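You operate a simulated robot arm through the tools that you are given. There is no shell and no other tool. Be economical: measure what you need, move in short steps, check, and stop when the job is done.

You are at the controls of a simulated two-armed robot. One attempt, no reset.

## Task
Wipe up the spill on the top of the wooden bench with the red rag and put it back.

It is judged by the outcome, as a careful person would: the job done as asked, and still so three seconds after it is handed in. It fails if anything else is knocked over, pushed out of place, dropped, spilled or broken.

## Robot
Two 7-joint arms with two-finger parallel grippers on one trunk, on a base that drives. Base frame: it is fixed to the floor where the robot stands at the start and does not move with it; the origin is under the middle of the robot, x ahead of it, y to its left, z up. Readings come in mm, degrees, newtons and seconds.
The left shoulder is at the start at [70, 163, 1170], the right one opposite. Payload 3.43 kg a hand.
Tool frame (each hand has its own): the origin (TCP) lies between the finger pads and is the grasp point; the fingertips stand 34 mm ahead of it; z points along the fingers, y is the line along which they close. The gripper opens to 128 mm. The fingers are 24 mm wide and 12 mm thick; the gripper's body (48 by 130 mm) begins 96 mm behind the TCP.
Orientation is told as [roll, pitch, yaw] about the base's x, y, z axes, in that order, counted from this pose: with the fingers straight down and closing along the base's y, the tool's x points along the base's -x, its y along +y and its z along -z.

## Interface
- The arms move only by the tool move_arm. It takes "left_moves", "right_moves" or both (then of equal length, played together; a hand with none holds still); each is one flat list of numbers, 7 for each row, row after row: the shift along the tool's x, y, z in m, then the turn, a rotation vector about the tool's x, y, z in degrees, then the opening, from 0 (shut) to 1 (fully open). In form: [tx, ty, tz, ax, ay, az, fingers, tx, ty, tz, ax, ay, az, fingers, ...]. A call has 1 to 20 rows; each row shifts and turns the commanded pose from where the row before left it, along the tool's axes as they then stand. Rows are played at 5 a second. More than 50 mm and 8.6 degrees between two rows, or a gripper value outside its range, and nothing of the call is played. Where a pose cannot be reached the arm comes as near as it can. A force on the tool above 40 N (or 10 N above the force at the start of the call, whichever is more), or a blocked arm, ends the call early, and 0.2 s more pass. The fingers move at their own pace (about 153 mm/s each) and stop on an object; they squeeze with about 35 N. The grip force told is the motor's: it shows also when the fingers shut on nothing. Time passes only in rows, and 0.2 s behind the last, so rows that do not move let the fingers close. The reply holds the time, the measured pose of the TCP, the force on the tool along the base axes, the opening and the grip force, in the units named above and with some noise, with the torque about the TCP (base axes, N m) and any sound that the robot's microphone picked up.
- Cameras (640 x 400 px; columns grow to the right, rows downward): "scene" is now at [138.9, 12.7, 1400.4]; the picture's right is [0.15, -0.99, 0.00], its down [-0.54, -0.08, -0.84] and it looks along [0.83, 0.12, -0.54] (base axes); focal length 277 px, centre (320, 200). "left" rides on the left gripper at [76, 11, -160] in its tool frame; the picture's right is [-0.15, 0.99, 0.00], its down [-0.88, -0.13, -0.46] and it looks along [-0.45, -0.07, 0.89] (tool axes); focal length 234 px, centre (320, 200). "right" rides on the right gripper at [76, -11, -160] in its tool frame; the picture's right is [0.15, 0.99, 0.00], its down [-0.88, 0.13, -0.46] and it looks along [-0.45, 0.07, 0.89] (tool axes); focal length 234 px, centre (320, 200). There is no depth. A picture from a camera that has moved, and an enlarged one, comes with that camera's place and axes in the base frame and with its lens.
- camera(camera): a new picture of that camera. It takes no simulated time.
- slide_trunk(by): slides the trunk up (or, below 0, down) by that many mm; the arms and the scene camera ride with it, the base frame stays. It gives what a move gives, with no picture.
- roll_base(legs): drives the robot by 1 to 6 legs, each [ahead, left, turn to the left] in mm, mm and degrees, along the robot's own axes; the way and the turn of a leg run together, so that a leg with both is an arc; at most 1500 mm and 180 degrees a leg. The arms and the cameras ride along, it lands a little off, and it stops where it bumps. It gives what a move gives.
- turn_head(pan, tilt): turns the head with the scene camera to pan (to the left, within 86 degrees either way) and tilt (down, from -29 to 69), counted from straight ahead of the robot. It gives what a move gives.
- inspect(camera, box): a new picture of the part [left, top, right, bottom] of that camera's present view, enlarged. It takes no simulated time.
- job_done(): hands the job in; it is judged then, once.

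Go step by step. Nothing tells you exact positions but the pictures and the camera data: compare them with the known pose of the tool, close in by small moves and look again before you grip or let go. The budget is 120 turns and 100 pictures, counting those below and the enlarged ones. Unless the task says otherwise, let go and move clear before handing in, and close with one line.

The tools are called by a JSON object that holds its "api" and its "payload". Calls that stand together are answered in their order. move_arm: Moves the arms, as the interface text tells. Its arguments: {"type":"object","properties":{"left_moves":{"type":"array"},"right_moves":{"type":"array"}},"required":[]} The other tools are called the same way: slide_trunk (by) slides the trunk up or down; roll_base (legs) drives the base; turn_head (pan, tilt) turns the head that bears the scene camera; camera (camera) takes a picture; inspect (camera, box) takes an enlarged picture of a part of a camera's view; job_done () hands the job in.

At the start:

```text
time_s: 0.0
left_ee_pos: [507.1, 295.6, 1233.1]
left_tool_rot: [-0.1, 0.2, -0.1]
left_ft_force: [0.0, -1.0, -0.1]
left_moment: [0.01, -0.01, -0.04]
left_opening: 128.0
left_gripper_force: 0.0
right_ee_pos: [438.6, -50.1, 1211.8]
right_tool_rot: [0.0, 0.1, 0.0]
right_ft_force: [0.4, -0.4, -0.4]
right_moment: [-0.01, -0.03, -0.02]
right_opening: 128.0
right_gripper_force: 0.0
trunk travel left (down, up): [-650.0, 290.0]
robot x, y, heading: [-1.3, 0.5, 0.1]
head pan, tilt: [8.4, 32.7]
```

scene: 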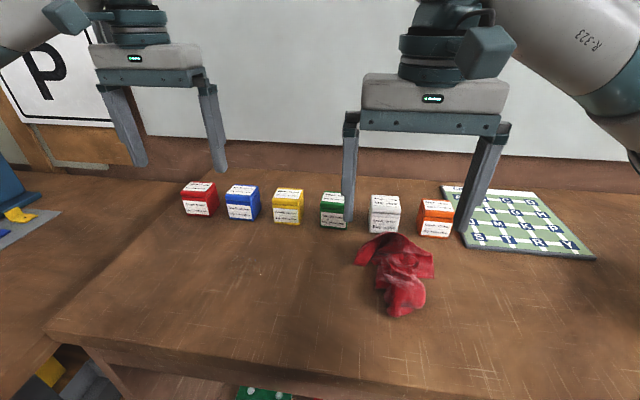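
right: 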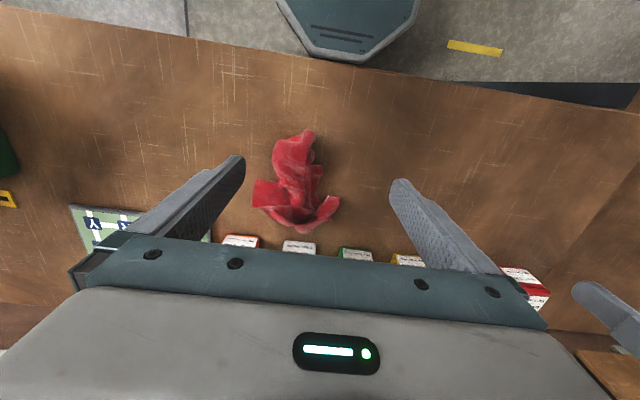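
left: 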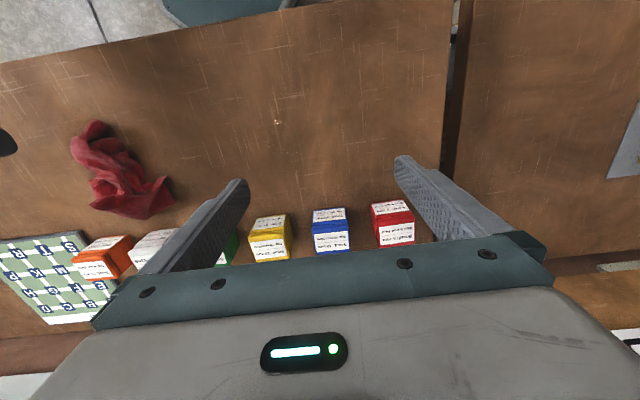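

I see the red rag on the wooden surface in front of me, but no spill yet. I'll look around with the head.

{"api": "turn_head", "payload": {"pan": 70, "tilt": 35}}

{"api": "camera", "payload": {"camera": "scene"}}

{"api": "turn_head", "payload": {"pan": -60, "tilt": 35}}

{"api": "camera", "payload": {"camera": "scene"}}

{"api": "turn_head", "payload": {"pan": 0, "tilt": 55}}

{"api": "camera", "payload": {"camera": "scene"}}

```text
time_s: 1.3
left_ee_pos: [507.2, 296.3, 1234.4]
left_tool_rot: [-0.1, 0.2, 0.0]
left_ft_force: [-0.7, -0.4, -0.4]
left_moment: [0.0, 0.01, 0.01]
left_opening: 128.2
left_gripper_force: 0.1
right_ee_pos: [438.3, -51.5, 1212.4]
right_tool_rot: [0.0, 0.1, 0.0]
right_ft_force: [0.3, -0.8, 0.2]
right_moment: [0.02, 0.02, 0.01]
right_opening: 127.9
right_gripper_force: 0.1
trunk travel left (down, up): [-650.0, 290.0]
robot x, y, heading: [-0.1, 1.2, -0.1]
head pan, tilt: [70.0, 35.0]
```

```text
96 pictures are left
camera scene: at [80.8, 82.3, 1396.9], right [0.94, -0.34, 0.0], down [-0.2, -0.54, -0.82], along [0.28, 0.77, -0.57], focal length 277 px, centre (320, 200)
```

scene: 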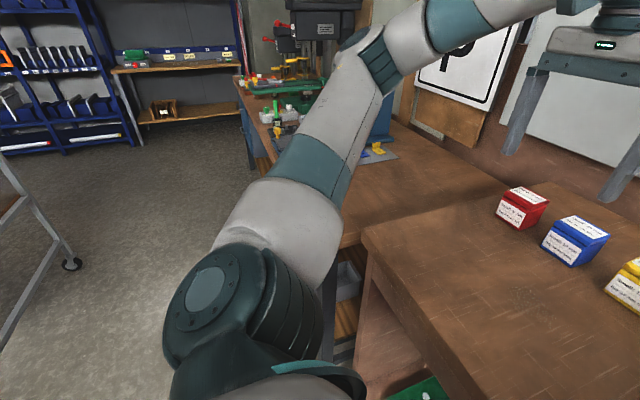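

```text
time_s: 3.4
left_ee_pos: [508.1, 296.2, 1233.7]
left_tool_rot: [-0.1, 0.1, 0.0]
left_ft_force: [0.3, -1.0, -0.7]
left_moment: [0.0, 0.0, -0.01]
left_opening: 127.7
left_gripper_force: 0.1
right_ee_pos: [438.3, -49.3, 1211.8]
right_tool_rot: [0.0, -0.1, 0.0]
right_ft_force: [0.3, -0.1, 0.3]
right_moment: [-0.02, -0.03, 0.01]
right_opening: 128.2
right_gripper_force: 0.1
trunk travel left (down, up): [-650.0, 290.0]
robot x, y, heading: [0.5, 1.2, -0.2]
head pan, tilt: [-60.0, 35.0]
```

```text
95 pictures are left
camera scene: at [94.7, -76.7, 1396.9], right [-0.87, -0.5, 0.0], down [-0.29, 0.5, -0.82], along [0.41, -0.71, -0.57], focal length 277 px, centre (320, 200)
```

scene: 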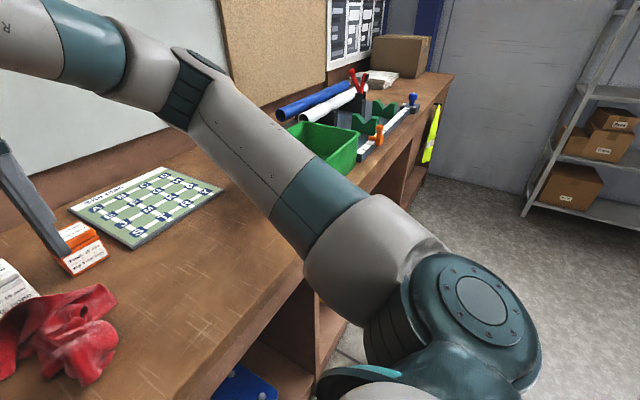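

```text
time_s: 4.7
left_ee_pos: [506.9, 295.7, 1232.1]
left_tool_rot: [-0.2, 0.0, 0.1]
left_ft_force: [0.7, 0.4, 0.4]
left_moment: [-0.01, -0.01, -0.03]
left_opening: 128.1
left_gripper_force: 0.1
right_ee_pos: [438.8, -51.3, 1213.1]
right_tool_rot: [0.0, 0.1, 0.0]
right_ft_force: [0.4, -0.4, 0.8]
right_moment: [0.02, 0.0, -0.02]
right_opening: 127.8
right_gripper_force: 0.0
trunk travel left (down, up): [-650.0, 290.0]
robot x, y, heading: [-0.3, -0.1, -0.3]
head pan, tilt: [0.0, 55.0]
```

```text
94 pictures are left
camera scene: at [122.8, -0.5, 1368.7], right [0.0, -1.0, 0.0], down [-0.82, 0.0, -0.57], along [0.57, 0.0, -0.82], focal length 277 px, centre (320, 200)
```

scene: 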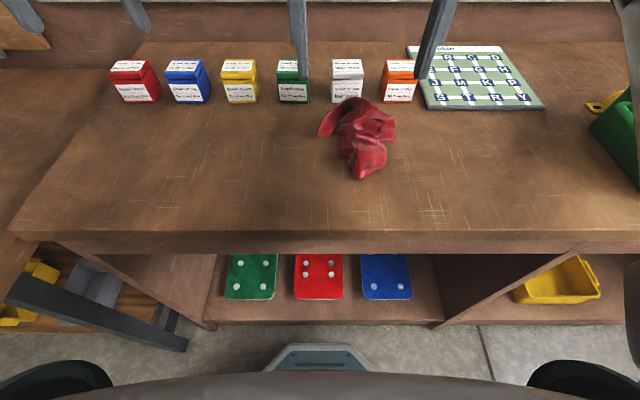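

No obvious spill on the bench in front; it may be faint or hidden. I'll zoom in on the surface.

{"api": "inspect", "payload": {"camera": "scene", "box": [0, 40, 320, 240]}}

{"api": "inspect", "payload": {"camera": "scene", "box": [320, 40, 640, 240]}}

{"api": "turn_head", "payload": {"pan": -30, "tilt": 15}}

{"api": "camera", "payload": {"camera": "scene"}}

{"api": "turn_head", "payload": {"pan": 40, "tilt": 25}}

{"api": "camera", "payload": {"camera": "scene"}}

```text
2.00 times, centred on (160, 140) of scene
camera zoom: at [122.8, -0.5, 1368.7], right [0.0, -1.0, 0.0], down [-0.82, 0.0, -0.57], along [0.57, 0.0, -0.82], focal length 554 px, centre (640, 320)
```

zoom: 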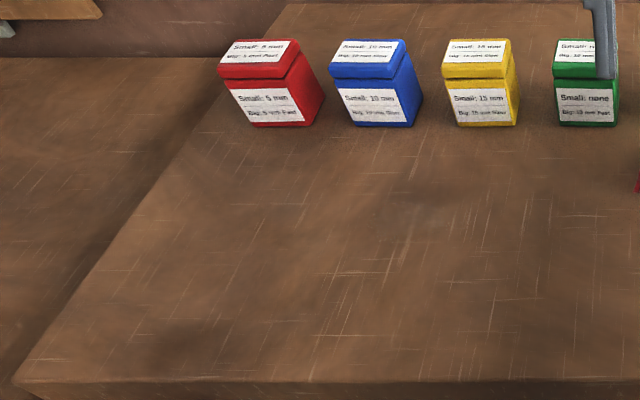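

```text
2.00 times, centred on (480, 140) of scene
camera zoom: at [122.8, -0.5, 1368.7], right [0.0, -1.0, 0.0], down [-0.82, 0.0, -0.57], along [0.57, 0.0, -0.82], focal length 554 px, centre (0, 320)
```

zoom: 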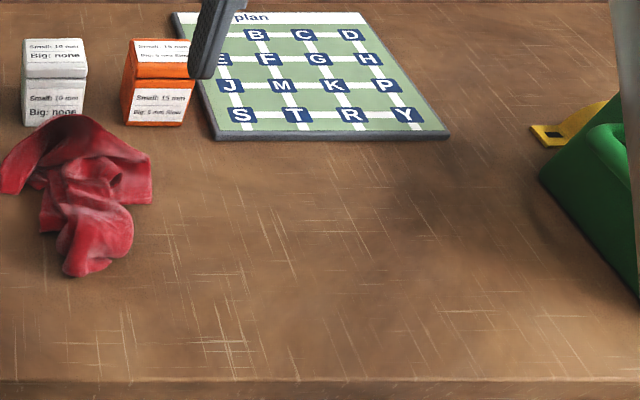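

```text
time_s: 5.8
left_ee_pos: [508.0, 296.8, 1234.4]
left_tool_rot: [0.0, 0.1, 0.1]
left_ft_force: [-0.4, 0.0, -0.4]
left_moment: [0.0, 0.04, 0.0]
left_opening: 128.1
left_gripper_force: 0.1
right_ee_pos: [438.4, -51.3, 1212.2]
right_tool_rot: [0.1, 0.0, 0.0]
right_ft_force: [-0.2, -0.1, -0.1]
right_moment: [0.0, -0.01, -0.02]
right_opening: 127.9
right_gripper_force: 0.1
trunk travel left (down, up): [-650.0, 290.0]
robot x, y, heading: [-3.6, -1.8, 0.0]
head pan, tilt: [-30.0, 15.0]
```

```text
91 pictures are left
camera scene: at [131.6, -47.1, 1428.8], right [-0.5, -0.87, 0.0], down [-0.23, 0.13, -0.97], along [0.84, -0.48, -0.26], focal length 277 px, centre (320, 200)
```

scene: 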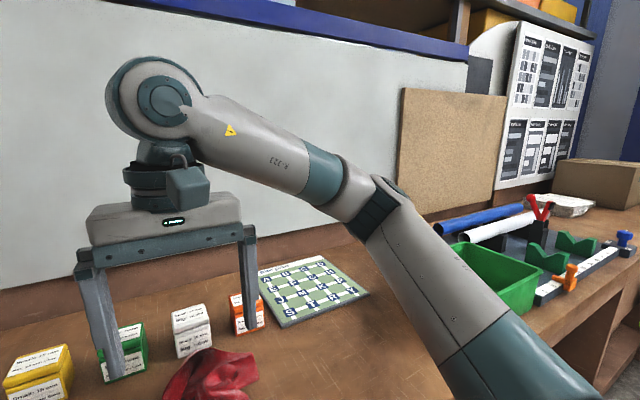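

```text
time_s: 7.2
left_ee_pos: [508.5, 295.3, 1234.1]
left_tool_rot: [0.0, 0.0, 0.0]
left_ft_force: [0.0, 0.0, -0.1]
left_moment: [0.01, -0.01, 0.01]
left_opening: 127.9
left_gripper_force: 0.1
right_ee_pos: [438.5, -49.2, 1212.5]
right_tool_rot: [-0.1, 0.0, 0.0]
right_ft_force: [0.8, 0.0, 0.1]
right_moment: [0.02, -0.02, 0.01]
right_opening: 128.0
right_gripper_force: 0.0
trunk travel left (down, up): [-650.0, 290.0]
robot x, y, heading: [-3.3, -1.0, 0.4]
head pan, tilt: [40.0, 25.0]
```

```text
90 pictures are left
camera scene: at [121.3, 58.8, 1412.7], right [0.64, -0.77, 0.0], down [-0.32, -0.27, -0.91], along [0.69, 0.58, -0.42], focal length 277 px, centre (320, 200)
```

scene: 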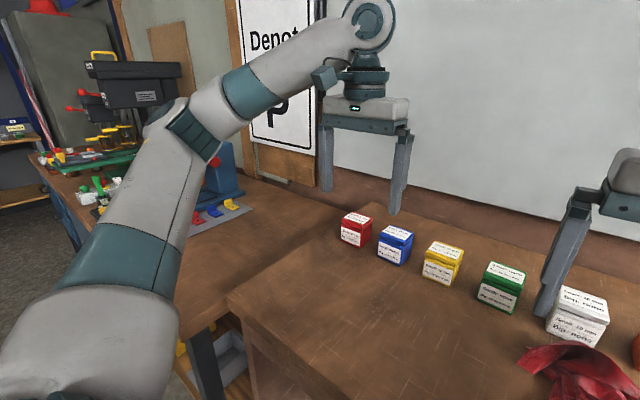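

No spill visible on this bench or its neighbours so far. I'll look further to the sides before backing off to look behind.

{"api": "turn_head", "payload": {"pan": 86, "tilt": 15}}

{"api": "camera", "payload": {"camera": "scene"}}

{"api": "turn_head", "payload": {"pan": -86, "tilt": 15}}

{"api": "camera", "payload": {"camera": "scene"}}

```text
time_s: 8.3
left_ee_pos: [508.5, 295.5, 1233.6]
left_tool_rot: [-0.1, 0.1, 0.0]
left_ft_force: [-0.3, 0.3, 0.0]
left_moment: [0.0, 0.02, 0.01]
left_opening: 128.0
left_gripper_force: 0.1
right_ee_pos: [437.9, -50.8, 1212.3]
right_tool_rot: [0.0, 0.0, -0.1]
right_ft_force: [-0.4, 0.3, 0.1]
right_moment: [-0.02, 0.05, 0.02]
right_opening: 128.0
right_gripper_force: 0.1
trunk travel left (down, up): [-650.0, 290.0]
robot x, y, heading: [4.4, -2.6, -0.2]
head pan, tilt: [85.9, 15.0]
```

```text
89 pictures are left
camera scene: at [57.4, 92.8, 1428.9], right [1.0, -0.07, 0.0], down [-0.02, -0.26, -0.97], along [0.07, 0.96, -0.26], focal length 277 px, centre (320, 200)
```

scene: 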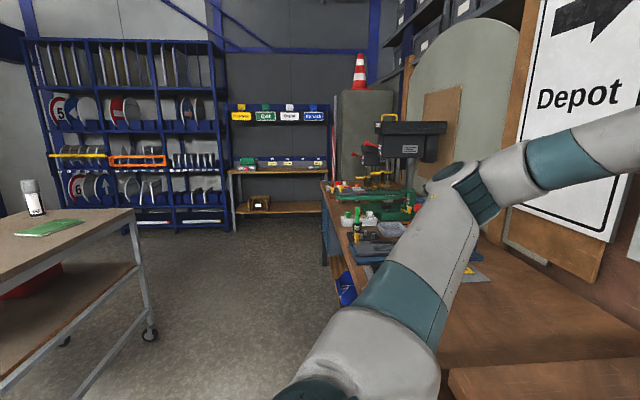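

```text
time_s: 10.9
left_ee_pos: [508.3, 295.2, 1234.1]
left_tool_rot: [0.0, 0.2, 0.1]
left_ft_force: [-0.1, -0.8, 1.1]
left_moment: [-0.02, 0.02, 0.01]
left_opening: 128.0
left_gripper_force: 0.0
right_ee_pos: [438.1, -50.7, 1213.0]
right_tool_rot: [0.0, 0.0, 0.0]
right_ft_force: [-1.0, 0.2, 0.0]
right_moment: [-0.02, -0.01, -0.01]
right_opening: 128.0
right_gripper_force: 0.0
trunk travel left (down, up): [-650.0, 290.0]
robot x, y, heading: [1.6, 0.8, -0.0]
head pan, tilt: [-85.9, 15.0]
```

```text
88 pictures are left
camera scene: at [57.3, -93.6, 1428.9], right [-1.0, -0.07, 0.0], down [-0.02, 0.26, -0.97], along [0.07, -0.96, -0.26], focal length 277 px, centre (320, 200)
```

scene: 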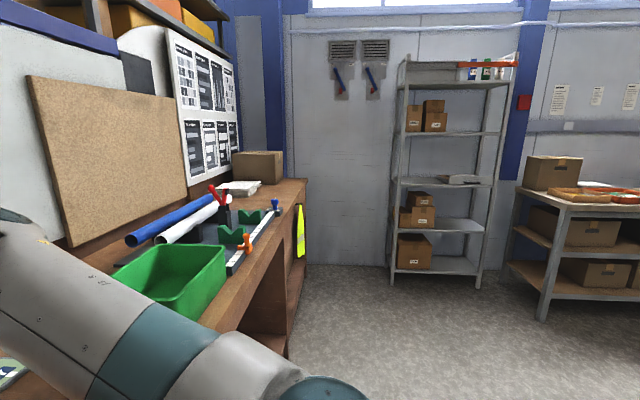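

The spill isn't in view; there's a trolley-like table behind on the left. I'll turn in place to see behind.

{"api": "roll_base", "payload": {"legs": [[-150, 0, 0], [0, 0, 90]]}}

{"api": "turn_head", "payload": {"pan": 50, "tilt": 20}}

{"api": "camera", "payload": {"camera": "scene"}}

{"api": "turn_head", "payload": {"pan": 86, "tilt": 25}}

{"api": "camera", "payload": {"camera": "scene"}}

{"api": "turn_head", "payload": {"pan": 0, "tilt": 20}}

{"api": "camera", "payload": {"camera": "scene"}}

```text
time_s: 16.1
left_ee_pos: [-443.6, 507.2, 1234.2]
left_tool_rot: [-0.1, 0.1, 90.0]
left_ft_force: [-0.3, -0.3, 0.2]
left_moment: [-0.04, -0.01, 0.0]
left_opening: 128.0
left_gripper_force: 0.0
right_ee_pos: [-98.6, 437.1, 1212.4]
right_tool_rot: [0.0, 0.0, 90.0]
right_ft_force: [0.1, -0.9, -0.3]
right_moment: [-0.01, 0.0, 0.01]
right_opening: 127.9
right_gripper_force: 0.1
trunk travel left (down, up): [-650.0, 290.0]
robot x, y, heading: [-146.4, -0.8, 89.9]
head pan, tilt: [-85.9, 15.0]
```

```text
time_s: 18.3
left_ee_pos: [-444.6, 507.4, 1232.4]
left_tool_rot: [-0.1, 0.1, 90.0]
left_ft_force: [-1.5, 0.2, -0.1]
left_moment: [0.04, -0.01, 0.01]
left_opening: 128.4
left_gripper_force: 0.1
right_ee_pos: [-98.1, 438.7, 1213.9]
right_tool_rot: [-0.1, 0.0, 90.0]
right_ft_force: [0.6, -0.6, -0.2]
right_moment: [-0.02, 0.01, -0.01]
right_opening: 128.0
right_gripper_force: 0.1
trunk travel left (down, up): [-650.0, 290.0]
robot x, y, heading: [-148.8, 0.4, 89.9]
head pan, tilt: [50.0, 20.0]
```

```text
87 pictures are left
camera scene: at [-219.2, 109.8, 1420.7], right [0.64, 0.77, 0.0], down [0.26, -0.22, -0.94], along [-0.72, 0.6, -0.34], focal length 277 px, centre (320, 200)
```

scene: 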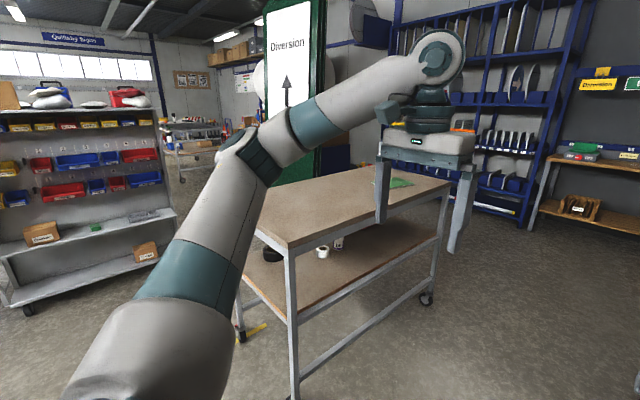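

```text
time_s: 19.3
left_ee_pos: [-443.2, 507.6, 1233.1]
left_tool_rot: [-0.1, 0.1, 90.0]
left_ft_force: [0.0, -0.3, 0.8]
left_moment: [0.01, 0.01, -0.06]
left_opening: 127.6
left_gripper_force: 0.0
right_ee_pos: [-97.4, 438.8, 1211.1]
right_tool_rot: [0.0, 0.1, 90.0]
right_ft_force: [0.5, 0.1, -0.5]
right_moment: [0.0, -0.02, -0.01]
right_opening: 127.8
right_gripper_force: 0.0
trunk travel left (down, up): [-650.0, 290.0]
robot x, y, heading: [-148.1, 1.9, 90.1]
head pan, tilt: [85.9, 25.0]
```

```text
86 pictures are left
camera scene: at [-239.7, 56.5, 1412.7], right [0.07, 1.0, 0.0], down [0.42, -0.03, -0.91], along [-0.9, 0.06, -0.42], focal length 277 px, centre (320, 200)
```

scene: 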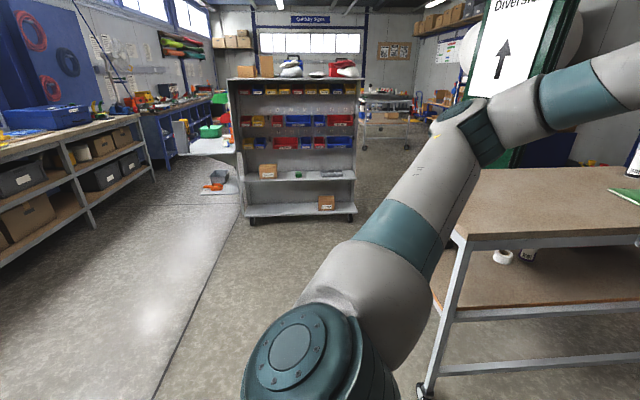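

```text
time_s: 20.9
left_ee_pos: [-444.0, 507.9, 1234.5]
left_tool_rot: [-0.1, 0.2, 90.0]
left_ft_force: [0.2, 0.4, -0.2]
left_moment: [0.03, 0.01, -0.01]
left_opening: 128.1
left_gripper_force: 0.0
right_ee_pos: [-97.7, 438.1, 1213.0]
right_tool_rot: [0.0, 0.0, 89.9]
right_ft_force: [1.1, 0.4, 0.0]
right_moment: [-0.01, 0.02, -0.03]
right_opening: 128.0
right_gripper_force: 0.0
trunk travel left (down, up): [-650.0, 290.0]
robot x, y, heading: [-145.8, 2.5, 89.6]
head pan, tilt: [0.0, 20.0]
```

```text
85 pictures are left
camera scene: at [-147.9, 143.0, 1420.7], right [1.0, 0.0, 0.0], down [0.0, -0.34, -0.94], along [0.0, 0.94, -0.34], focal length 277 px, centre (320, 200)
```

scene: 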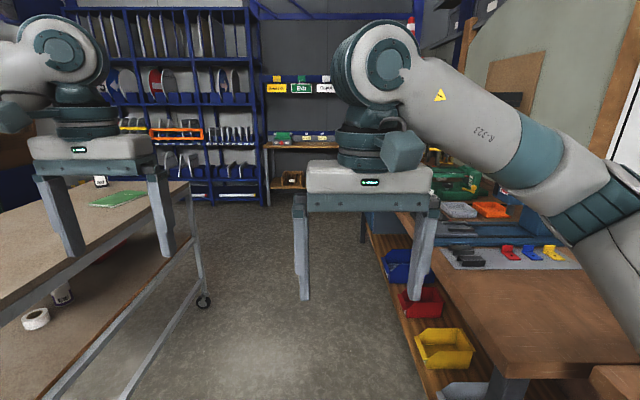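

Nothing obvious behind. I'll turn back to face the bench, stay back a bit, raise the trunk, and study the whole bench top from higher up.

{"api": "roll_base", "payload": {"legs": [[0, 0, -90]]}}

{"api": "slide_trunk", "payload": {"by": 280}}

{"api": "turn_head", "payload": {"pan": 0, "tilt": 45}}

{"api": "camera", "payload": {"camera": "scene"}}

{"api": "turn_head", "payload": {"pan": -45, "tilt": 35}}

{"api": "camera", "payload": {"camera": "scene"}}

{"api": "turn_head", "payload": {"pan": 45, "tilt": 35}}

{"api": "camera", "payload": {"camera": "scene"}}

{"api": "camera", "payload": {"camera": "right"}}

{"api": "camera", "payload": {"camera": "left"}}

```text
time_s: 25.1
left_ee_pos: [358.1, 300.5, 1232.7]
left_tool_rot: [-0.1, 0.1, 0.5]
left_ft_force: [0.0, 0.4, 0.3]
left_moment: [-0.04, 0.0, 0.0]
left_opening: 128.2
left_gripper_force: 0.2
right_ee_pos: [291.2, -47.0, 1212.8]
right_tool_rot: [-0.1, 0.0, 0.4]
right_ft_force: [1.1, 0.3, 0.4]
right_moment: [-0.06, 0.02, -0.03]
right_opening: 127.9
right_gripper_force: 0.0
trunk travel left (down, up): [-650.0, 290.0]
robot x, y, heading: [-149.4, -0.6, 0.7]
head pan, tilt: [0.0, 20.0]
```

```text
time_s: 28.0
left_ee_pos: [357.3, 298.8, 1514.2]
left_tool_rot: [-0.1, 0.1, 0.4]
left_ft_force: [0.1, 0.1, 0.2]
left_moment: [0.01, 0.01, 0.03]
left_opening: 128.2
left_gripper_force: 0.0
right_ee_pos: [290.1, -47.1, 1492.8]
right_tool_rot: [0.0, 0.0, 0.5]
right_ft_force: [0.8, 0.0, 0.3]
right_moment: [-0.02, 0.01, -0.01]
right_opening: 128.2
right_gripper_force: 0.0
trunk travel left (down, up): [-930.0, 10.0]
robot x, y, heading: [-148.6, -1.0, 0.2]
head pan, tilt: [0.0, 20.0]
```

```text
time_s: 28.9
left_ee_pos: [357.2, 299.5, 1513.8]
left_tool_rot: [-0.1, 0.0, 0.4]
left_ft_force: [0.6, 1.2, -0.2]
left_moment: [0.04, -0.03, -0.03]
left_opening: 127.9
left_gripper_force: 0.0
right_ee_pos: [290.3, -46.5, 1493.3]
right_tool_rot: [0.0, 0.1, 0.4]
right_ft_force: [0.6, -0.5, 0.4]
right_moment: [0.01, 0.02, -0.02]
right_opening: 128.0
right_gripper_force: 0.2
trunk travel left (down, up): [-930.0, 10.0]
robot x, y, heading: [-150.8, 2.0, 0.4]
head pan, tilt: [0.0, 45.0]
```

```text
84 pictures are left
camera scene: at [-15.9, 0.6, 1662.1], right [0.01, -1.0, 0.0], down [-0.71, -0.01, -0.71], along [0.71, 0.01, -0.71], focal length 277 px, centre (320, 200)
```

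scene: 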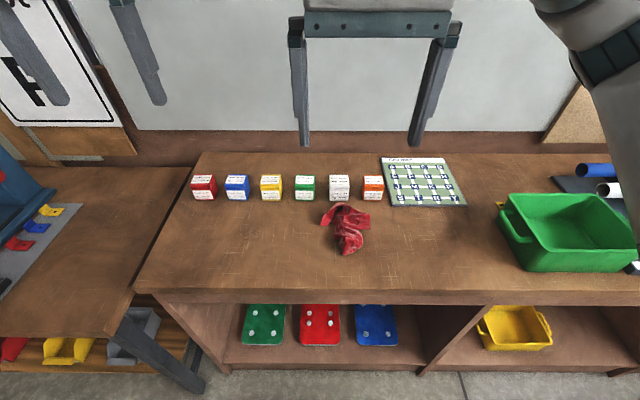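

```text
time_s: 30.0
left_ee_pos: [356.9, 298.4, 1513.1]
left_tool_rot: [-0.1, 0.1, 0.5]
left_ft_force: [0.4, -0.5, -0.4]
left_moment: [0.02, 0.01, 0.0]
left_opening: 127.9
left_gripper_force: 0.0
right_ee_pos: [289.7, -47.4, 1493.3]
right_tool_rot: [0.0, 0.0, 0.3]
right_ft_force: [0.1, -0.3, 0.2]
right_moment: [-0.01, 0.03, -0.04]
right_opening: 128.2
right_gripper_force: 0.0
trunk travel left (down, up): [-930.0, 10.0]
robot x, y, heading: [-146.6, -0.9, 0.3]
head pan, tilt: [-45.0, 35.0]
```

```text
83 pictures are left
camera scene: at [-34.5, -61.7, 1676.9], right [-0.7, -0.71, 0.0], down [-0.41, 0.4, -0.82], along [0.58, -0.57, -0.57], focal length 277 px, centre (320, 200)
```

scene: 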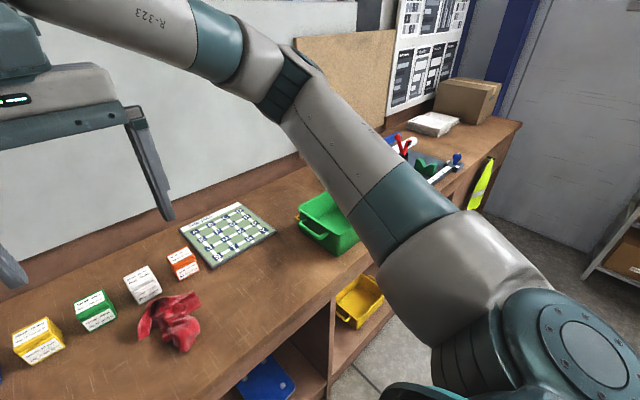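

```text
time_s: 31.6
left_ee_pos: [357.9, 298.9, 1513.8]
left_tool_rot: [-0.1, 0.2, 0.3]
left_ft_force: [0.4, 0.9, 0.5]
left_moment: [0.04, -0.02, 0.01]
left_opening: 128.1
left_gripper_force: 0.0
right_ee_pos: [291.2, -47.0, 1492.8]
right_tool_rot: [0.0, 0.0, 0.4]
right_ft_force: [0.5, -0.5, -0.1]
right_moment: [-0.02, 0.01, -0.01]
right_opening: 127.9
right_gripper_force: 0.1
trunk travel left (down, up): [-930.0, 10.0]
robot x, y, heading: [-149.9, 4.5, 0.5]
head pan, tilt: [45.0, 35.0]
```

```text
82 pictures are left
camera scene: at [-35.5, 62.7, 1676.9], right [0.71, -0.7, 0.0], down [-0.4, -0.41, -0.82], along [0.58, 0.58, -0.57], focal length 277 px, centre (320, 200)
```

scene: 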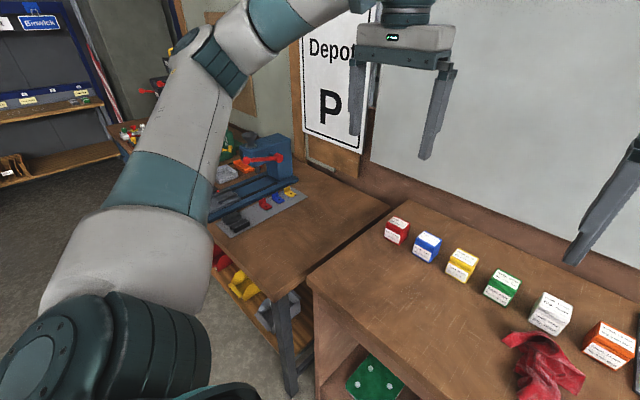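

```text
81 pictures are left
camera right: at [214.1, -59.0, 1652.7], right [-0.15, 0.99, 0.0], down [0.88, 0.14, 0.46], along [0.45, 0.07, -0.89], focal length 234 px, centre (320, 200)
```

right: 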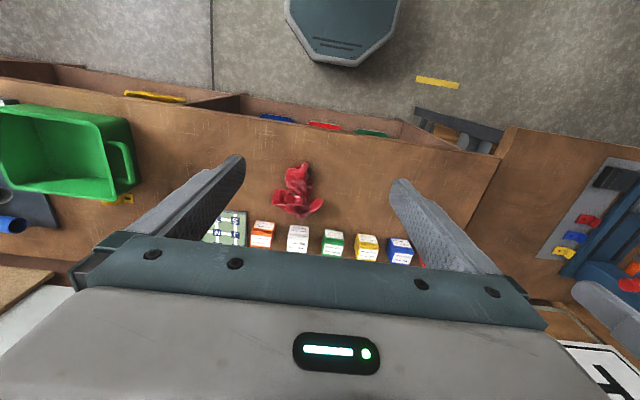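

```text
80 pictures are left
camera left: at [281.3, 309.8, 1673.4], right [0.14, 0.99, 0.0], down [0.88, -0.12, 0.46], along [0.45, -0.06, -0.89], focal length 234 px, centre (320, 200)
```

left: 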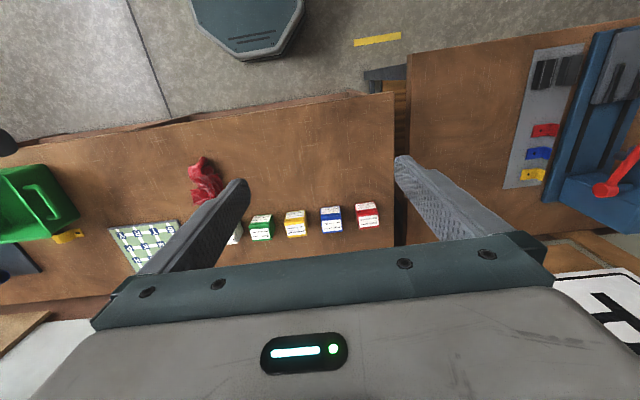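

Still no spill on the visible portions; the part of the bench to the right, beyond the green bin, is not fully seen. I'll drive right (staying back) to look.

{"api": "roll_base", "payload": {"legs": [[0, -900, 0]]}}

{"api": "turn_head", "payload": {"pan": 0, "tilt": 45}}

{"api": "camera", "payload": {"camera": "scene"}}

{"api": "camera", "payload": {"camera": "right"}}

{"api": "camera", "payload": {"camera": "left"}}

```text
time_s: 36.4
left_ee_pos: [363.5, -608.0, 1514.9]
left_tool_rot: [-0.1, 0.2, 0.1]
left_ft_force: [-0.8, 0.1, -0.1]
left_moment: [-0.02, -0.03, 0.05]
left_opening: 127.7
left_gripper_force: 0.0
right_ee_pos: [294.7, -955.2, 1493.5]
right_tool_rot: [-0.2, 0.0, 0.2]
right_ft_force: [-0.2, -0.6, -0.4]
right_moment: [0.0, 0.0, -0.04]
right_opening: 127.8
right_gripper_force: 0.0
trunk travel left (down, up): [-930.0, 10.0]
robot x, y, heading: [-142.6, -907.2, 0.2]
head pan, tilt: [45.0, 35.0]
```

```text
time_s: 37.5
left_ee_pos: [363.0, -609.2, 1513.9]
left_tool_rot: [-0.1, 0.1, 0.2]
left_ft_force: [0.6, -0.1, -0.3]
left_moment: [-0.01, 0.01, -0.03]
left_opening: 128.1
left_gripper_force: 0.1
right_ee_pos: [293.5, -956.0, 1493.2]
right_tool_rot: [0.1, 0.0, 0.2]
right_ft_force: [1.2, 0.1, -0.5]
right_moment: [0.0, 0.0, 0.0]
right_opening: 128.0
right_gripper_force: 0.0
trunk travel left (down, up): [-930.0, 10.0]
robot x, y, heading: [-142.2, -906.9, -0.0]
head pan, tilt: [0.0, 45.0]
```

```text
79 pictures are left
camera scene: at [-11.3, -906.3, 1662.1], right [0.0, -1.0, 0.0], down [-0.71, 0.0, -0.71], along [0.71, 0.0, -0.71], focal length 277 px, centre (320, 200)
```

scene: 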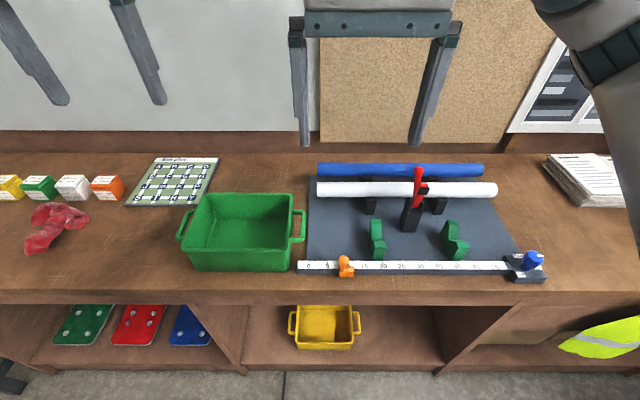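

```text
78 pictures are left
camera right: at [218.5, -966.9, 1652.7], right [-0.15, 0.99, 0.0], down [0.88, 0.13, 0.46], along [0.45, 0.07, -0.89], focal length 234 px, centre (320, 200)
```

right: 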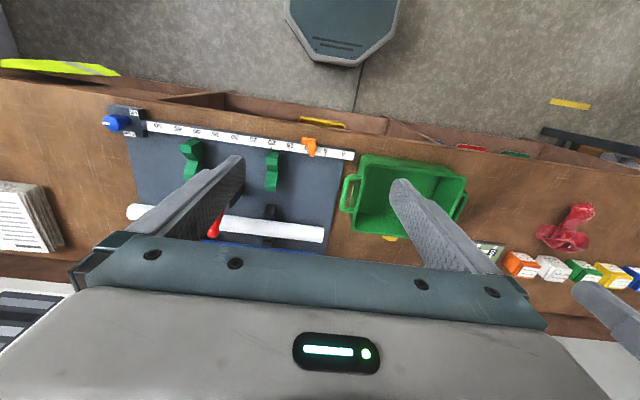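

```text
77 pictures are left
camera left: at [287.3, -598.3, 1673.4], right [0.14, 0.99, 0.0], down [0.88, -0.13, 0.46], along [0.45, -0.07, -0.89], focal length 234 px, centre (320, 200)
```

left: 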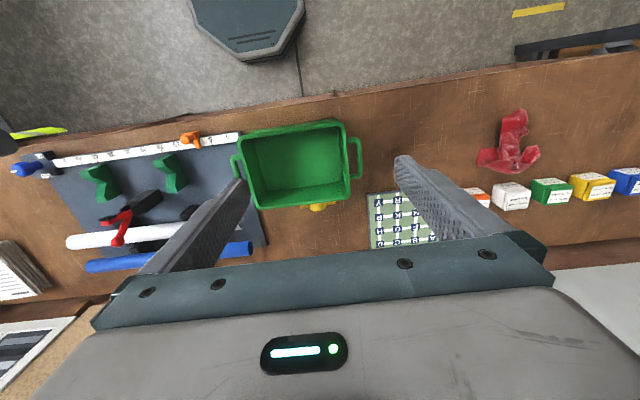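

Nothing here except the bin, tube jig and papers. I'll look at the far right, zooming, before moving left.

{"api": "turn_head", "payload": {"pan": -40, "tilt": 40}}

{"api": "camera", "payload": {"camera": "scene"}}

{"api": "roll_base", "payload": {"legs": [[0, 1400, 0]]}}

{"api": "turn_head", "payload": {"pan": 10, "tilt": 45}}

{"api": "camera", "payload": {"camera": "scene"}}

{"api": "camera", "payload": {"camera": "left"}}

```text
time_s: 38.6
left_ee_pos: [364.1, -608.5, 1513.1]
left_tool_rot: [-0.1, 0.1, 0.3]
left_ft_force: [-1.1, 0.4, 0.7]
left_moment: [-0.02, 0.01, 0.01]
left_opening: 127.9
left_gripper_force: 0.0
right_ee_pos: [294.8, -955.5, 1493.8]
right_tool_rot: [0.0, 0.1, 0.2]
right_ft_force: [-0.1, 0.8, 0.3]
right_moment: [0.0, 0.02, 0.0]
right_opening: 128.0
right_gripper_force: 0.1
trunk travel left (down, up): [-930.0, 10.0]
robot x, y, heading: [-141.7, -907.2, 0.2]
head pan, tilt: [-40.0, 40.0]
```

```text
76 pictures are left
camera scene: at [-27.3, -961.4, 1669.3], right [-0.64, -0.77, 0.0], down [-0.49, 0.41, -0.77], along [0.59, -0.49, -0.64], focal length 277 px, centre (320, 200)
```

scene: 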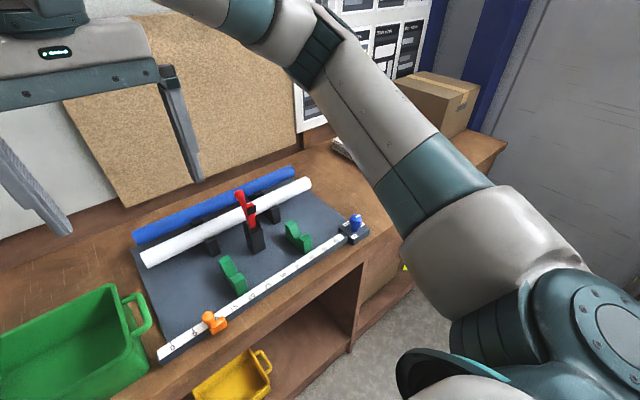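

```text
time_s: 45.5
left_ee_pos: [362.9, 785.0, 1514.3]
left_tool_rot: [0.0, 0.0, -0.1]
left_ft_force: [-0.7, 0.4, -0.3]
left_moment: [0.0, 0.01, 0.04]
left_opening: 128.0
left_gripper_force: 0.2
right_ee_pos: [293.4, 439.2, 1492.5]
right_tool_rot: [0.1, 0.0, -0.1]
right_ft_force: [0.7, -0.2, -0.4]
right_moment: [-0.02, -0.03, 0.02]
right_opening: 128.1
right_gripper_force: 0.0
trunk travel left (down, up): [-930.0, 10.0]
robot x, y, heading: [-146.0, 490.0, -0.1]
head pan, tilt: [-40.0, 40.0]
```

```text
time_s: 46.7
left_ee_pos: [363.2, 784.5, 1514.4]
left_tool_rot: [-0.1, 0.1, -0.1]
left_ft_force: [-0.1, 0.5, 0.5]
left_moment: [-0.03, 0.01, 0.01]
left_opening: 128.1
left_gripper_force: 0.0
right_ee_pos: [293.8, 439.7, 1492.8]
right_tool_rot: [0.0, 0.0, -0.2]
right_ft_force: [0.9, 0.5, 0.5]
right_moment: [-0.02, -0.01, 0.03]
right_opening: 128.3
right_gripper_force: 0.1
trunk travel left (down, up): [-930.0, 10.0]
robot x, y, heading: [-146.5, 488.7, -0.2]
head pan, tilt: [10.0, 45.0]
```

```text
75 pictures are left
camera scene: at [-13.7, 503.3, 1662.1], right [0.17, -0.99, 0.0], down [-0.7, -0.12, -0.71], along [0.7, 0.12, -0.71], focal length 277 px, centre (320, 200)
```

scene: 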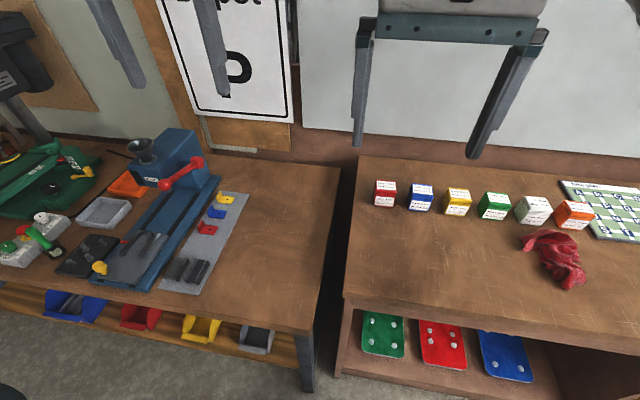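

```text
74 pictures are left
camera left: at [287.5, 795.8, 1673.5], right [0.15, 0.99, 0.0], down [0.88, -0.13, 0.45], along [0.45, -0.07, -0.89], focal length 234 px, centre (320, 200)
```

left: 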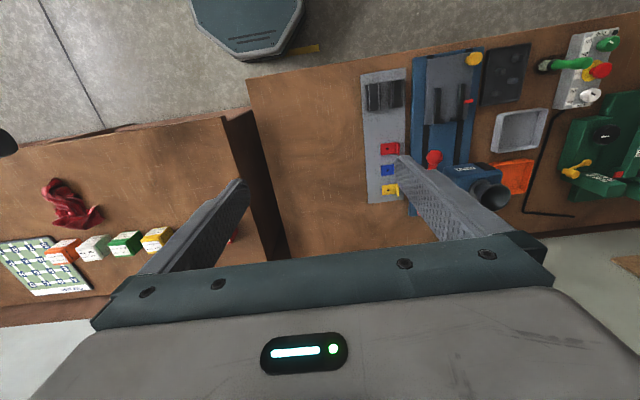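

The left machine bench looks dry too. I'll zoom into the main bench top from here for a faint wet patch.

{"api": "inspect", "payload": {"camera": "scene", "box": [340, 150, 640, 340]}}

{"api": "inspect", "payload": {"camera": "scene", "box": [480, 200, 640, 300]}}

{"api": "inspect", "payload": {"camera": "scene", "box": [0, 120, 340, 340]}}

```text
2.11 times, centred on (490, 245) of scene
camera zoom: at [-13.7, 503.3, 1662.1], right [0.17, -0.99, 0.0], down [-0.7, -0.12, -0.71], along [0.7, 0.12, -0.71], focal length 583 px, centre (-38, 105)
```

zoom: 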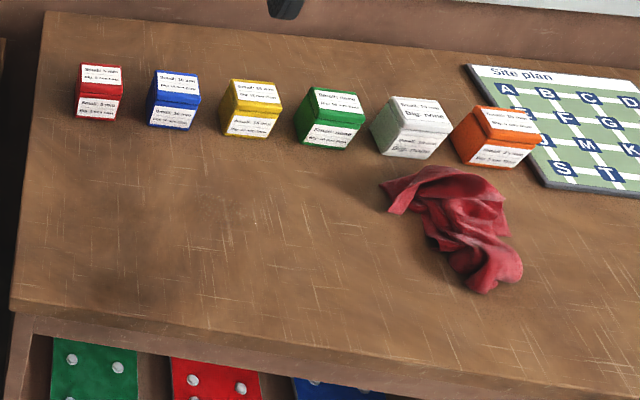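

```text
4.00 times, centred on (560, 250) of scene
camera zoom: at [-13.7, 503.3, 1662.1], right [0.17, -0.99, 0.0], down [-0.7, -0.12, -0.71], along [0.7, 0.12, -0.71], focal length 1108 px, centre (-640, 0)
```

zoom: 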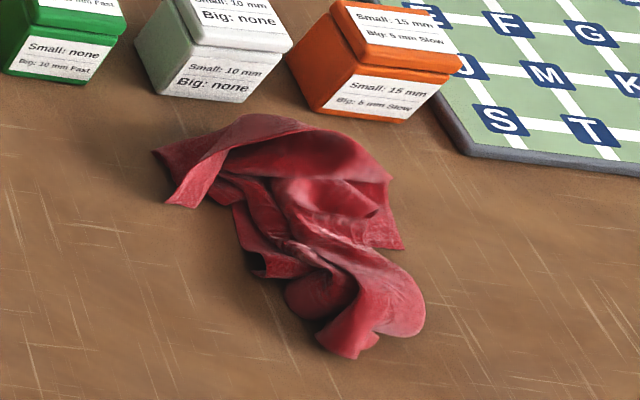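

```text
1.82 times, centred on (170, 230) of scene
camera zoom: at [-13.7, 503.3, 1662.1], right [0.17, -0.99, 0.0], down [-0.7, -0.12, -0.71], along [0.7, 0.12, -0.71], focal length 504 px, centre (593, 146)
```

zoom: 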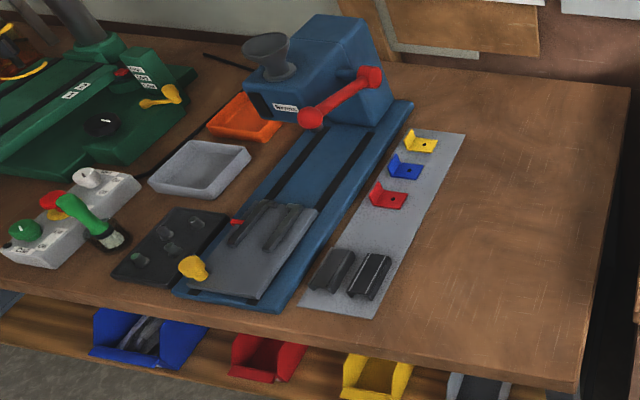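

Benches along this wall appear dry. I'll go back to the start line and turn round to survey the other benches from the raised trunk.

{"api": "roll_base", "payload": {"legs": [[0, -490, 0], [0, 0, 180]]}}

{"api": "turn_head", "payload": {"pan": -35, "tilt": 25}}

{"api": "camera", "payload": {"camera": "scene"}}

{"api": "turn_head", "payload": {"pan": 0, "tilt": 20}}

{"api": "camera", "payload": {"camera": "scene"}}

{"api": "turn_head", "payload": {"pan": 50, "tilt": 20}}

{"api": "camera", "payload": {"camera": "scene"}}

```text
time_s: 57.0
left_ee_pos: [-660.2, -286.2, 1513.5]
left_tool_rot: [-0.1, 0.0, 179.1]
left_ft_force: [-1.0, 0.9, 0.5]
left_moment: [-0.03, 0.01, -0.01]
left_opening: 127.7
left_gripper_force: 0.0
right_ee_pos: [-585.4, 58.8, 1492.5]
right_tool_rot: [-0.1, -0.1, 179.2]
right_ft_force: [-0.2, 0.2, 0.5]
right_moment: [-0.03, 0.01, 0.01]
right_opening: 127.7
right_gripper_force: 0.0
trunk travel left (down, up): [-930.0, 10.0]
robot x, y, heading: [-147.0, 0.1, 179.4]
head pan, tilt: [10.0, 45.0]
```

```text
time_s: 58.1
left_ee_pos: [-657.9, -285.7, 1514.4]
left_tool_rot: [-0.1, 0.3, 179.2]
left_ft_force: [0.8, 0.0, -0.4]
left_moment: [0.02, -0.02, 0.01]
left_opening: 127.9
left_gripper_force: 0.1
right_ee_pos: [-584.6, 59.2, 1491.2]
right_tool_rot: [0.1, -0.1, 179.2]
right_ft_force: [0.7, 0.1, 0.9]
right_moment: [-0.01, 0.02, -0.01]
right_opening: 127.8
right_gripper_force: 0.0
trunk travel left (down, up): [-930.0, 10.0]
robot x, y, heading: [-150.0, 5.7, 179.4]
head pan, tilt: [-35.0, 25.0]
```

```text
70 pictures are left
camera scene: at [-271.5, 56.4, 1692.6], right [0.58, 0.81, 0.0], down [0.34, -0.25, -0.91], along [-0.74, 0.53, -0.42], focal length 277 px, centre (320, 200)
```

scene: 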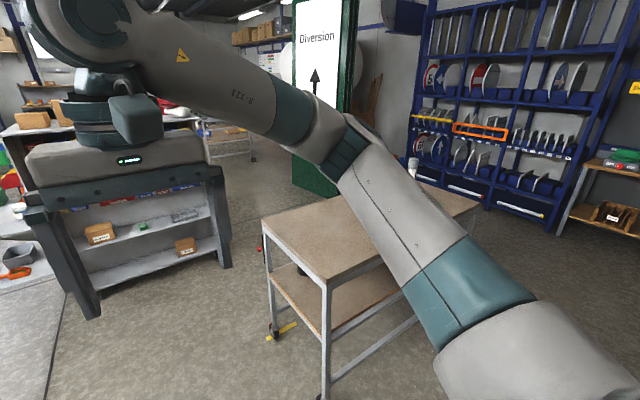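

```text
time_s: 59.1
left_ee_pos: [-658.5, -286.0, 1514.7]
left_tool_rot: [-0.1, 0.2, 179.2]
left_ft_force: [0.5, -0.4, -1.1]
left_moment: [0.01, -0.01, -0.02]
left_opening: 128.0
left_gripper_force: 0.1
right_ee_pos: [-584.4, 58.5, 1493.2]
right_tool_rot: [0.0, -0.1, 179.2]
right_ft_force: [0.2, -1.8, -0.3]
right_moment: [0.0, 0.01, 0.03]
right_opening: 128.1
right_gripper_force: 0.1
trunk travel left (down, up): [-930.0, 10.0]
robot x, y, heading: [-148.1, 4.7, 179.1]
head pan, tilt: [0.0, 20.0]
```

```text
69 pictures are left
camera scene: at [-289.8, 3.9, 1700.7], right [0.01, 1.0, 0.0], down [0.34, 0.0, -0.94], along [-0.94, 0.01, -0.34], focal length 277 px, centre (320, 200)
```

scene: 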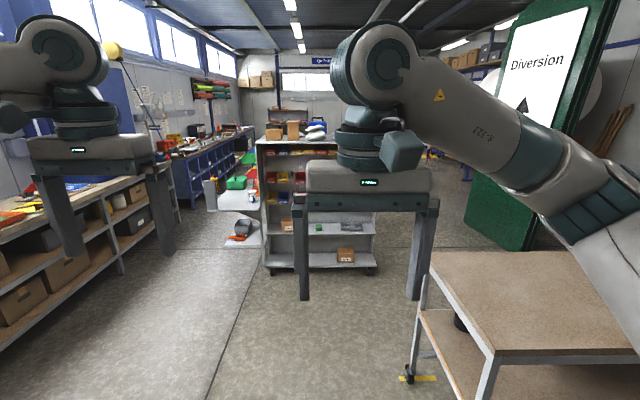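

```text
time_s: 60.3
left_ee_pos: [-658.8, -286.7, 1513.8]
left_tool_rot: [-0.1, 0.2, 179.2]
left_ft_force: [1.6, -0.7, 0.3]
left_moment: [-0.03, 0.0, 0.03]
left_opening: 128.4
left_gripper_force: 0.1
right_ee_pos: [-584.4, 58.0, 1493.3]
right_tool_rot: [0.1, 0.0, 179.2]
right_ft_force: [0.3, -0.1, -0.2]
right_moment: [-0.01, -0.05, 0.0]
right_opening: 128.0
right_gripper_force: 0.0
trunk travel left (down, up): [-930.0, 10.0]
robot x, y, heading: [-147.4, 4.2, 179.2]
head pan, tilt: [50.0, 20.0]
```

```text
68 pictures are left
camera scene: at [-257.6, -67.9, 1700.7], right [-0.76, 0.65, 0.0], down [0.22, 0.26, -0.94], along [-0.61, -0.71, -0.34], focal length 277 px, centre (320, 200)
```

scene: 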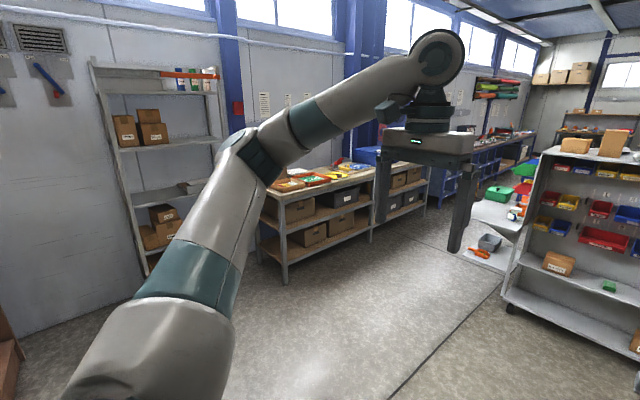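

Other benches show nothing like a spill either. I'll return to the bench and study the patch between rag and green bin, where I noticed a darker smudge.

{"api": "roll_base", "payload": {"legs": [[0, 0, -180], [0, -350, 0]]}}

{"api": "turn_head", "payload": {"pan": 0, "tilt": 50}}

{"api": "inspect", "payload": {"camera": "scene", "box": [160, 110, 480, 310]}}

{"api": "inspect", "payload": {"camera": "left", "box": [160, 80, 480, 280]}}

{"api": "inspect", "payload": {"camera": "right", "box": [200, 80, 520, 280]}}

```text
time_s: 69.9
left_ee_pos: [360.0, -65.7, 1512.6]
left_tool_rot: [-0.2, 0.1, -1.8]
left_ft_force: [-0.1, 0.7, -0.5]
left_moment: [-0.03, 0.02, 0.04]
left_opening: 127.9
left_gripper_force: 0.0
right_ee_pos: [278.8, -408.0, 1492.9]
right_tool_rot: [-0.1, -0.1, -1.8]
right_ft_force: [-0.1, 0.6, 0.0]
right_moment: [0.0, -0.02, 0.01]
right_opening: 128.0
right_gripper_force: 0.0
trunk travel left (down, up): [-930.0, 10.0]
robot x, y, heading: [-158.1, -352.1, -2.0]
head pan, tilt: [50.0, 20.0]
```

```text
time_s: 71.1
left_ee_pos: [358.5, -65.9, 1514.1]
left_tool_rot: [-0.1, 0.0, -1.9]
left_ft_force: [0.9, -0.3, -0.4]
left_moment: [0.02, -0.02, 0.01]
left_opening: 128.1
left_gripper_force: 0.1
right_ee_pos: [278.9, -410.4, 1492.7]
right_tool_rot: [-0.1, -0.1, -1.7]
right_ft_force: [0.3, 0.3, 0.3]
right_moment: [0.01, -0.03, -0.02]
right_opening: 127.9
right_gripper_force: 0.1
trunk travel left (down, up): [-930.0, 10.0]
robot x, y, heading: [-158.5, -344.1, -1.9]
head pan, tilt: [0.0, 50.0]
```

```text
2.00 times, centred on (320, 210) of scene
camera zoom: at [-29.9, -351.3, 1655.2], right [-0.03, -1.0, 0.0], down [-0.77, 0.02, -0.64], along [0.64, -0.02, -0.77], focal length 554 px, centre (320, 180)
```

zoom: 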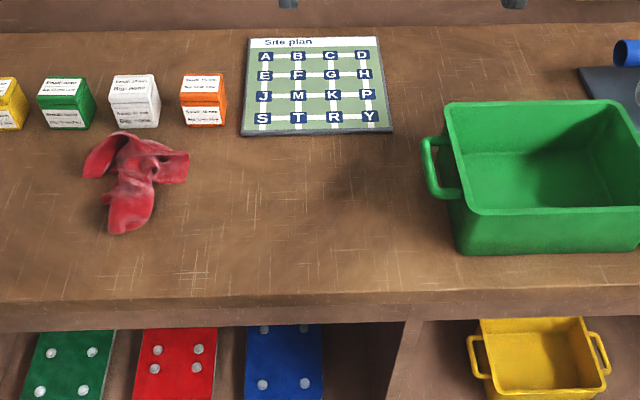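

```text
2.00 times, centred on (320, 180) of left
camera zoom: at [283.3, -53.8, 1673.3], right [0.18, 0.98, 0.0], down [0.88, -0.16, 0.45], along [0.45, -0.08, -0.89], focal length 468 px, centre (320, 240)
```

zoom: 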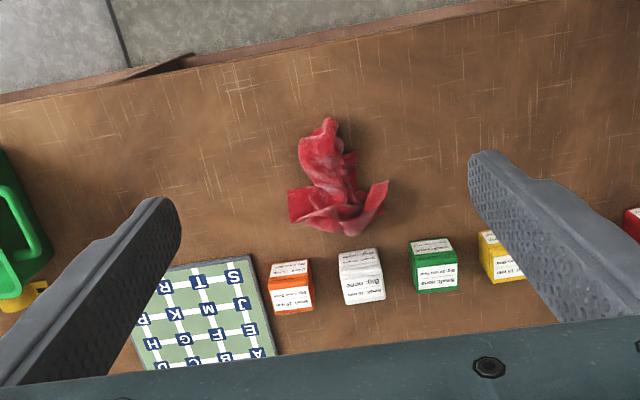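

```text
2.00 times, centred on (360, 180) of right
camera zoom: at [201.9, -419.8, 1652.7], right [-0.12, 0.99, 0.0], down [0.88, 0.1, 0.46], along [0.45, 0.05, -0.89], focal length 468 px, centre (240, 240)
```

zoom: 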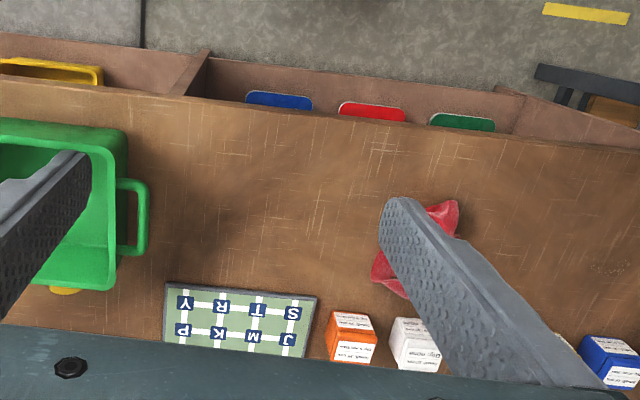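

There's a persistent darker patch around (520, -420) between rag and bin. I'll zoom into it.

{"api": "inspect", "payload": {"camera": "right", "box": [265, 125, 385, 215]}}

{"api": "inspect", "payload": {"camera": "scene", "box": [255, 170, 385, 255]}}

{"api": "turn_head", "payload": {"pan": 30, "tilt": 50}}

{"api": "camera", "payload": {"camera": "scene"}}

```text
4.44 times, centred on (325, 170) of right
camera zoom: at [201.9, -419.8, 1652.7], right [-0.12, 0.99, 0.0], down [0.88, 0.1, 0.46], along [0.45, 0.05, -0.89], focal length 1041 px, centre (298, 333)
```

zoom: 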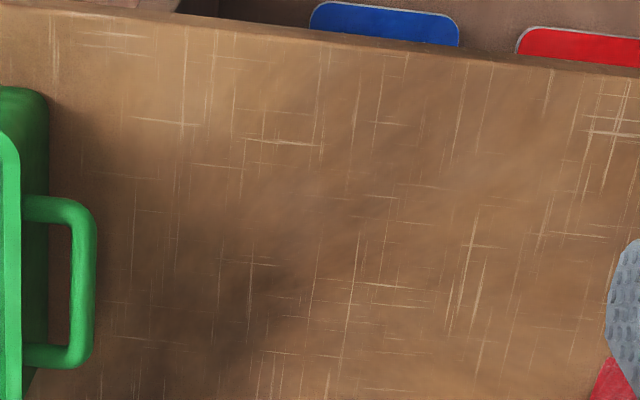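

```text
4.71 times, centred on (320, 212) of scene
camera zoom: at [-29.9, -351.3, 1655.2], right [-0.03, -1.0, 0.0], down [-0.77, 0.02, -0.64], along [0.64, -0.02, -0.77], focal length 1304 px, centre (320, 141)
```

zoom: 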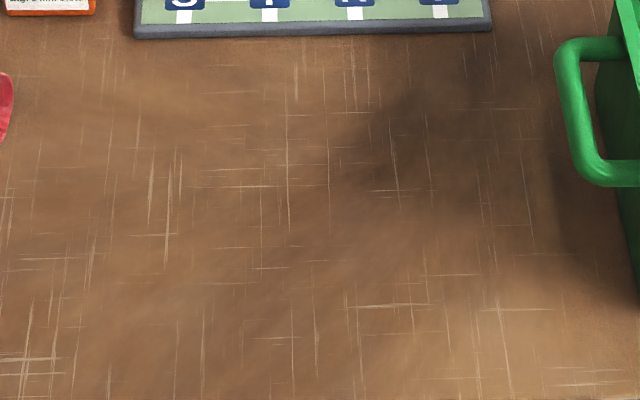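

```text
time_s: 72.0
left_ee_pos: [358.6, -67.7, 1514.0]
left_tool_rot: [-0.1, 0.2, -1.8]
left_ft_force: [0.5, 0.3, -0.5]
left_moment: [0.0, 0.01, -0.02]
left_opening: 128.0
left_gripper_force: 0.0
right_ee_pos: [278.8, -411.7, 1492.9]
right_tool_rot: [0.0, 0.0, -1.9]
right_ft_force: [0.6, 0.5, 0.3]
right_moment: [-0.01, 0.02, 0.04]
right_opening: 128.0
right_gripper_force: 0.1
trunk travel left (down, up): [-930.0, 10.0]
robot x, y, heading: [-154.3, -346.6, -1.7]
head pan, tilt: [30.0, 50.0]
```

```text
62 pictures are left
camera scene: at [-39.1, -313.6, 1655.2], right [0.47, -0.88, 0.0], down [-0.68, -0.36, -0.64], along [0.57, 0.3, -0.77], focal length 277 px, centre (320, 200)
```

scene: 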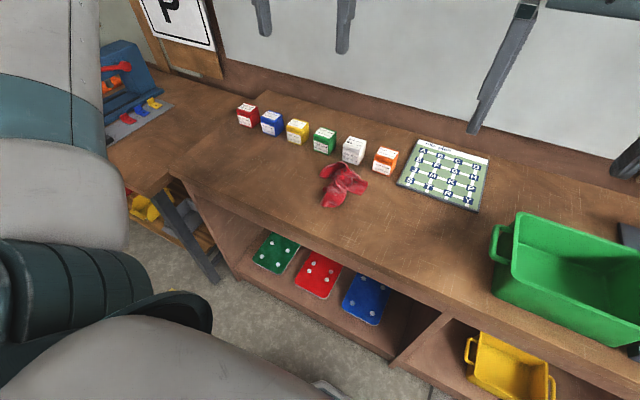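

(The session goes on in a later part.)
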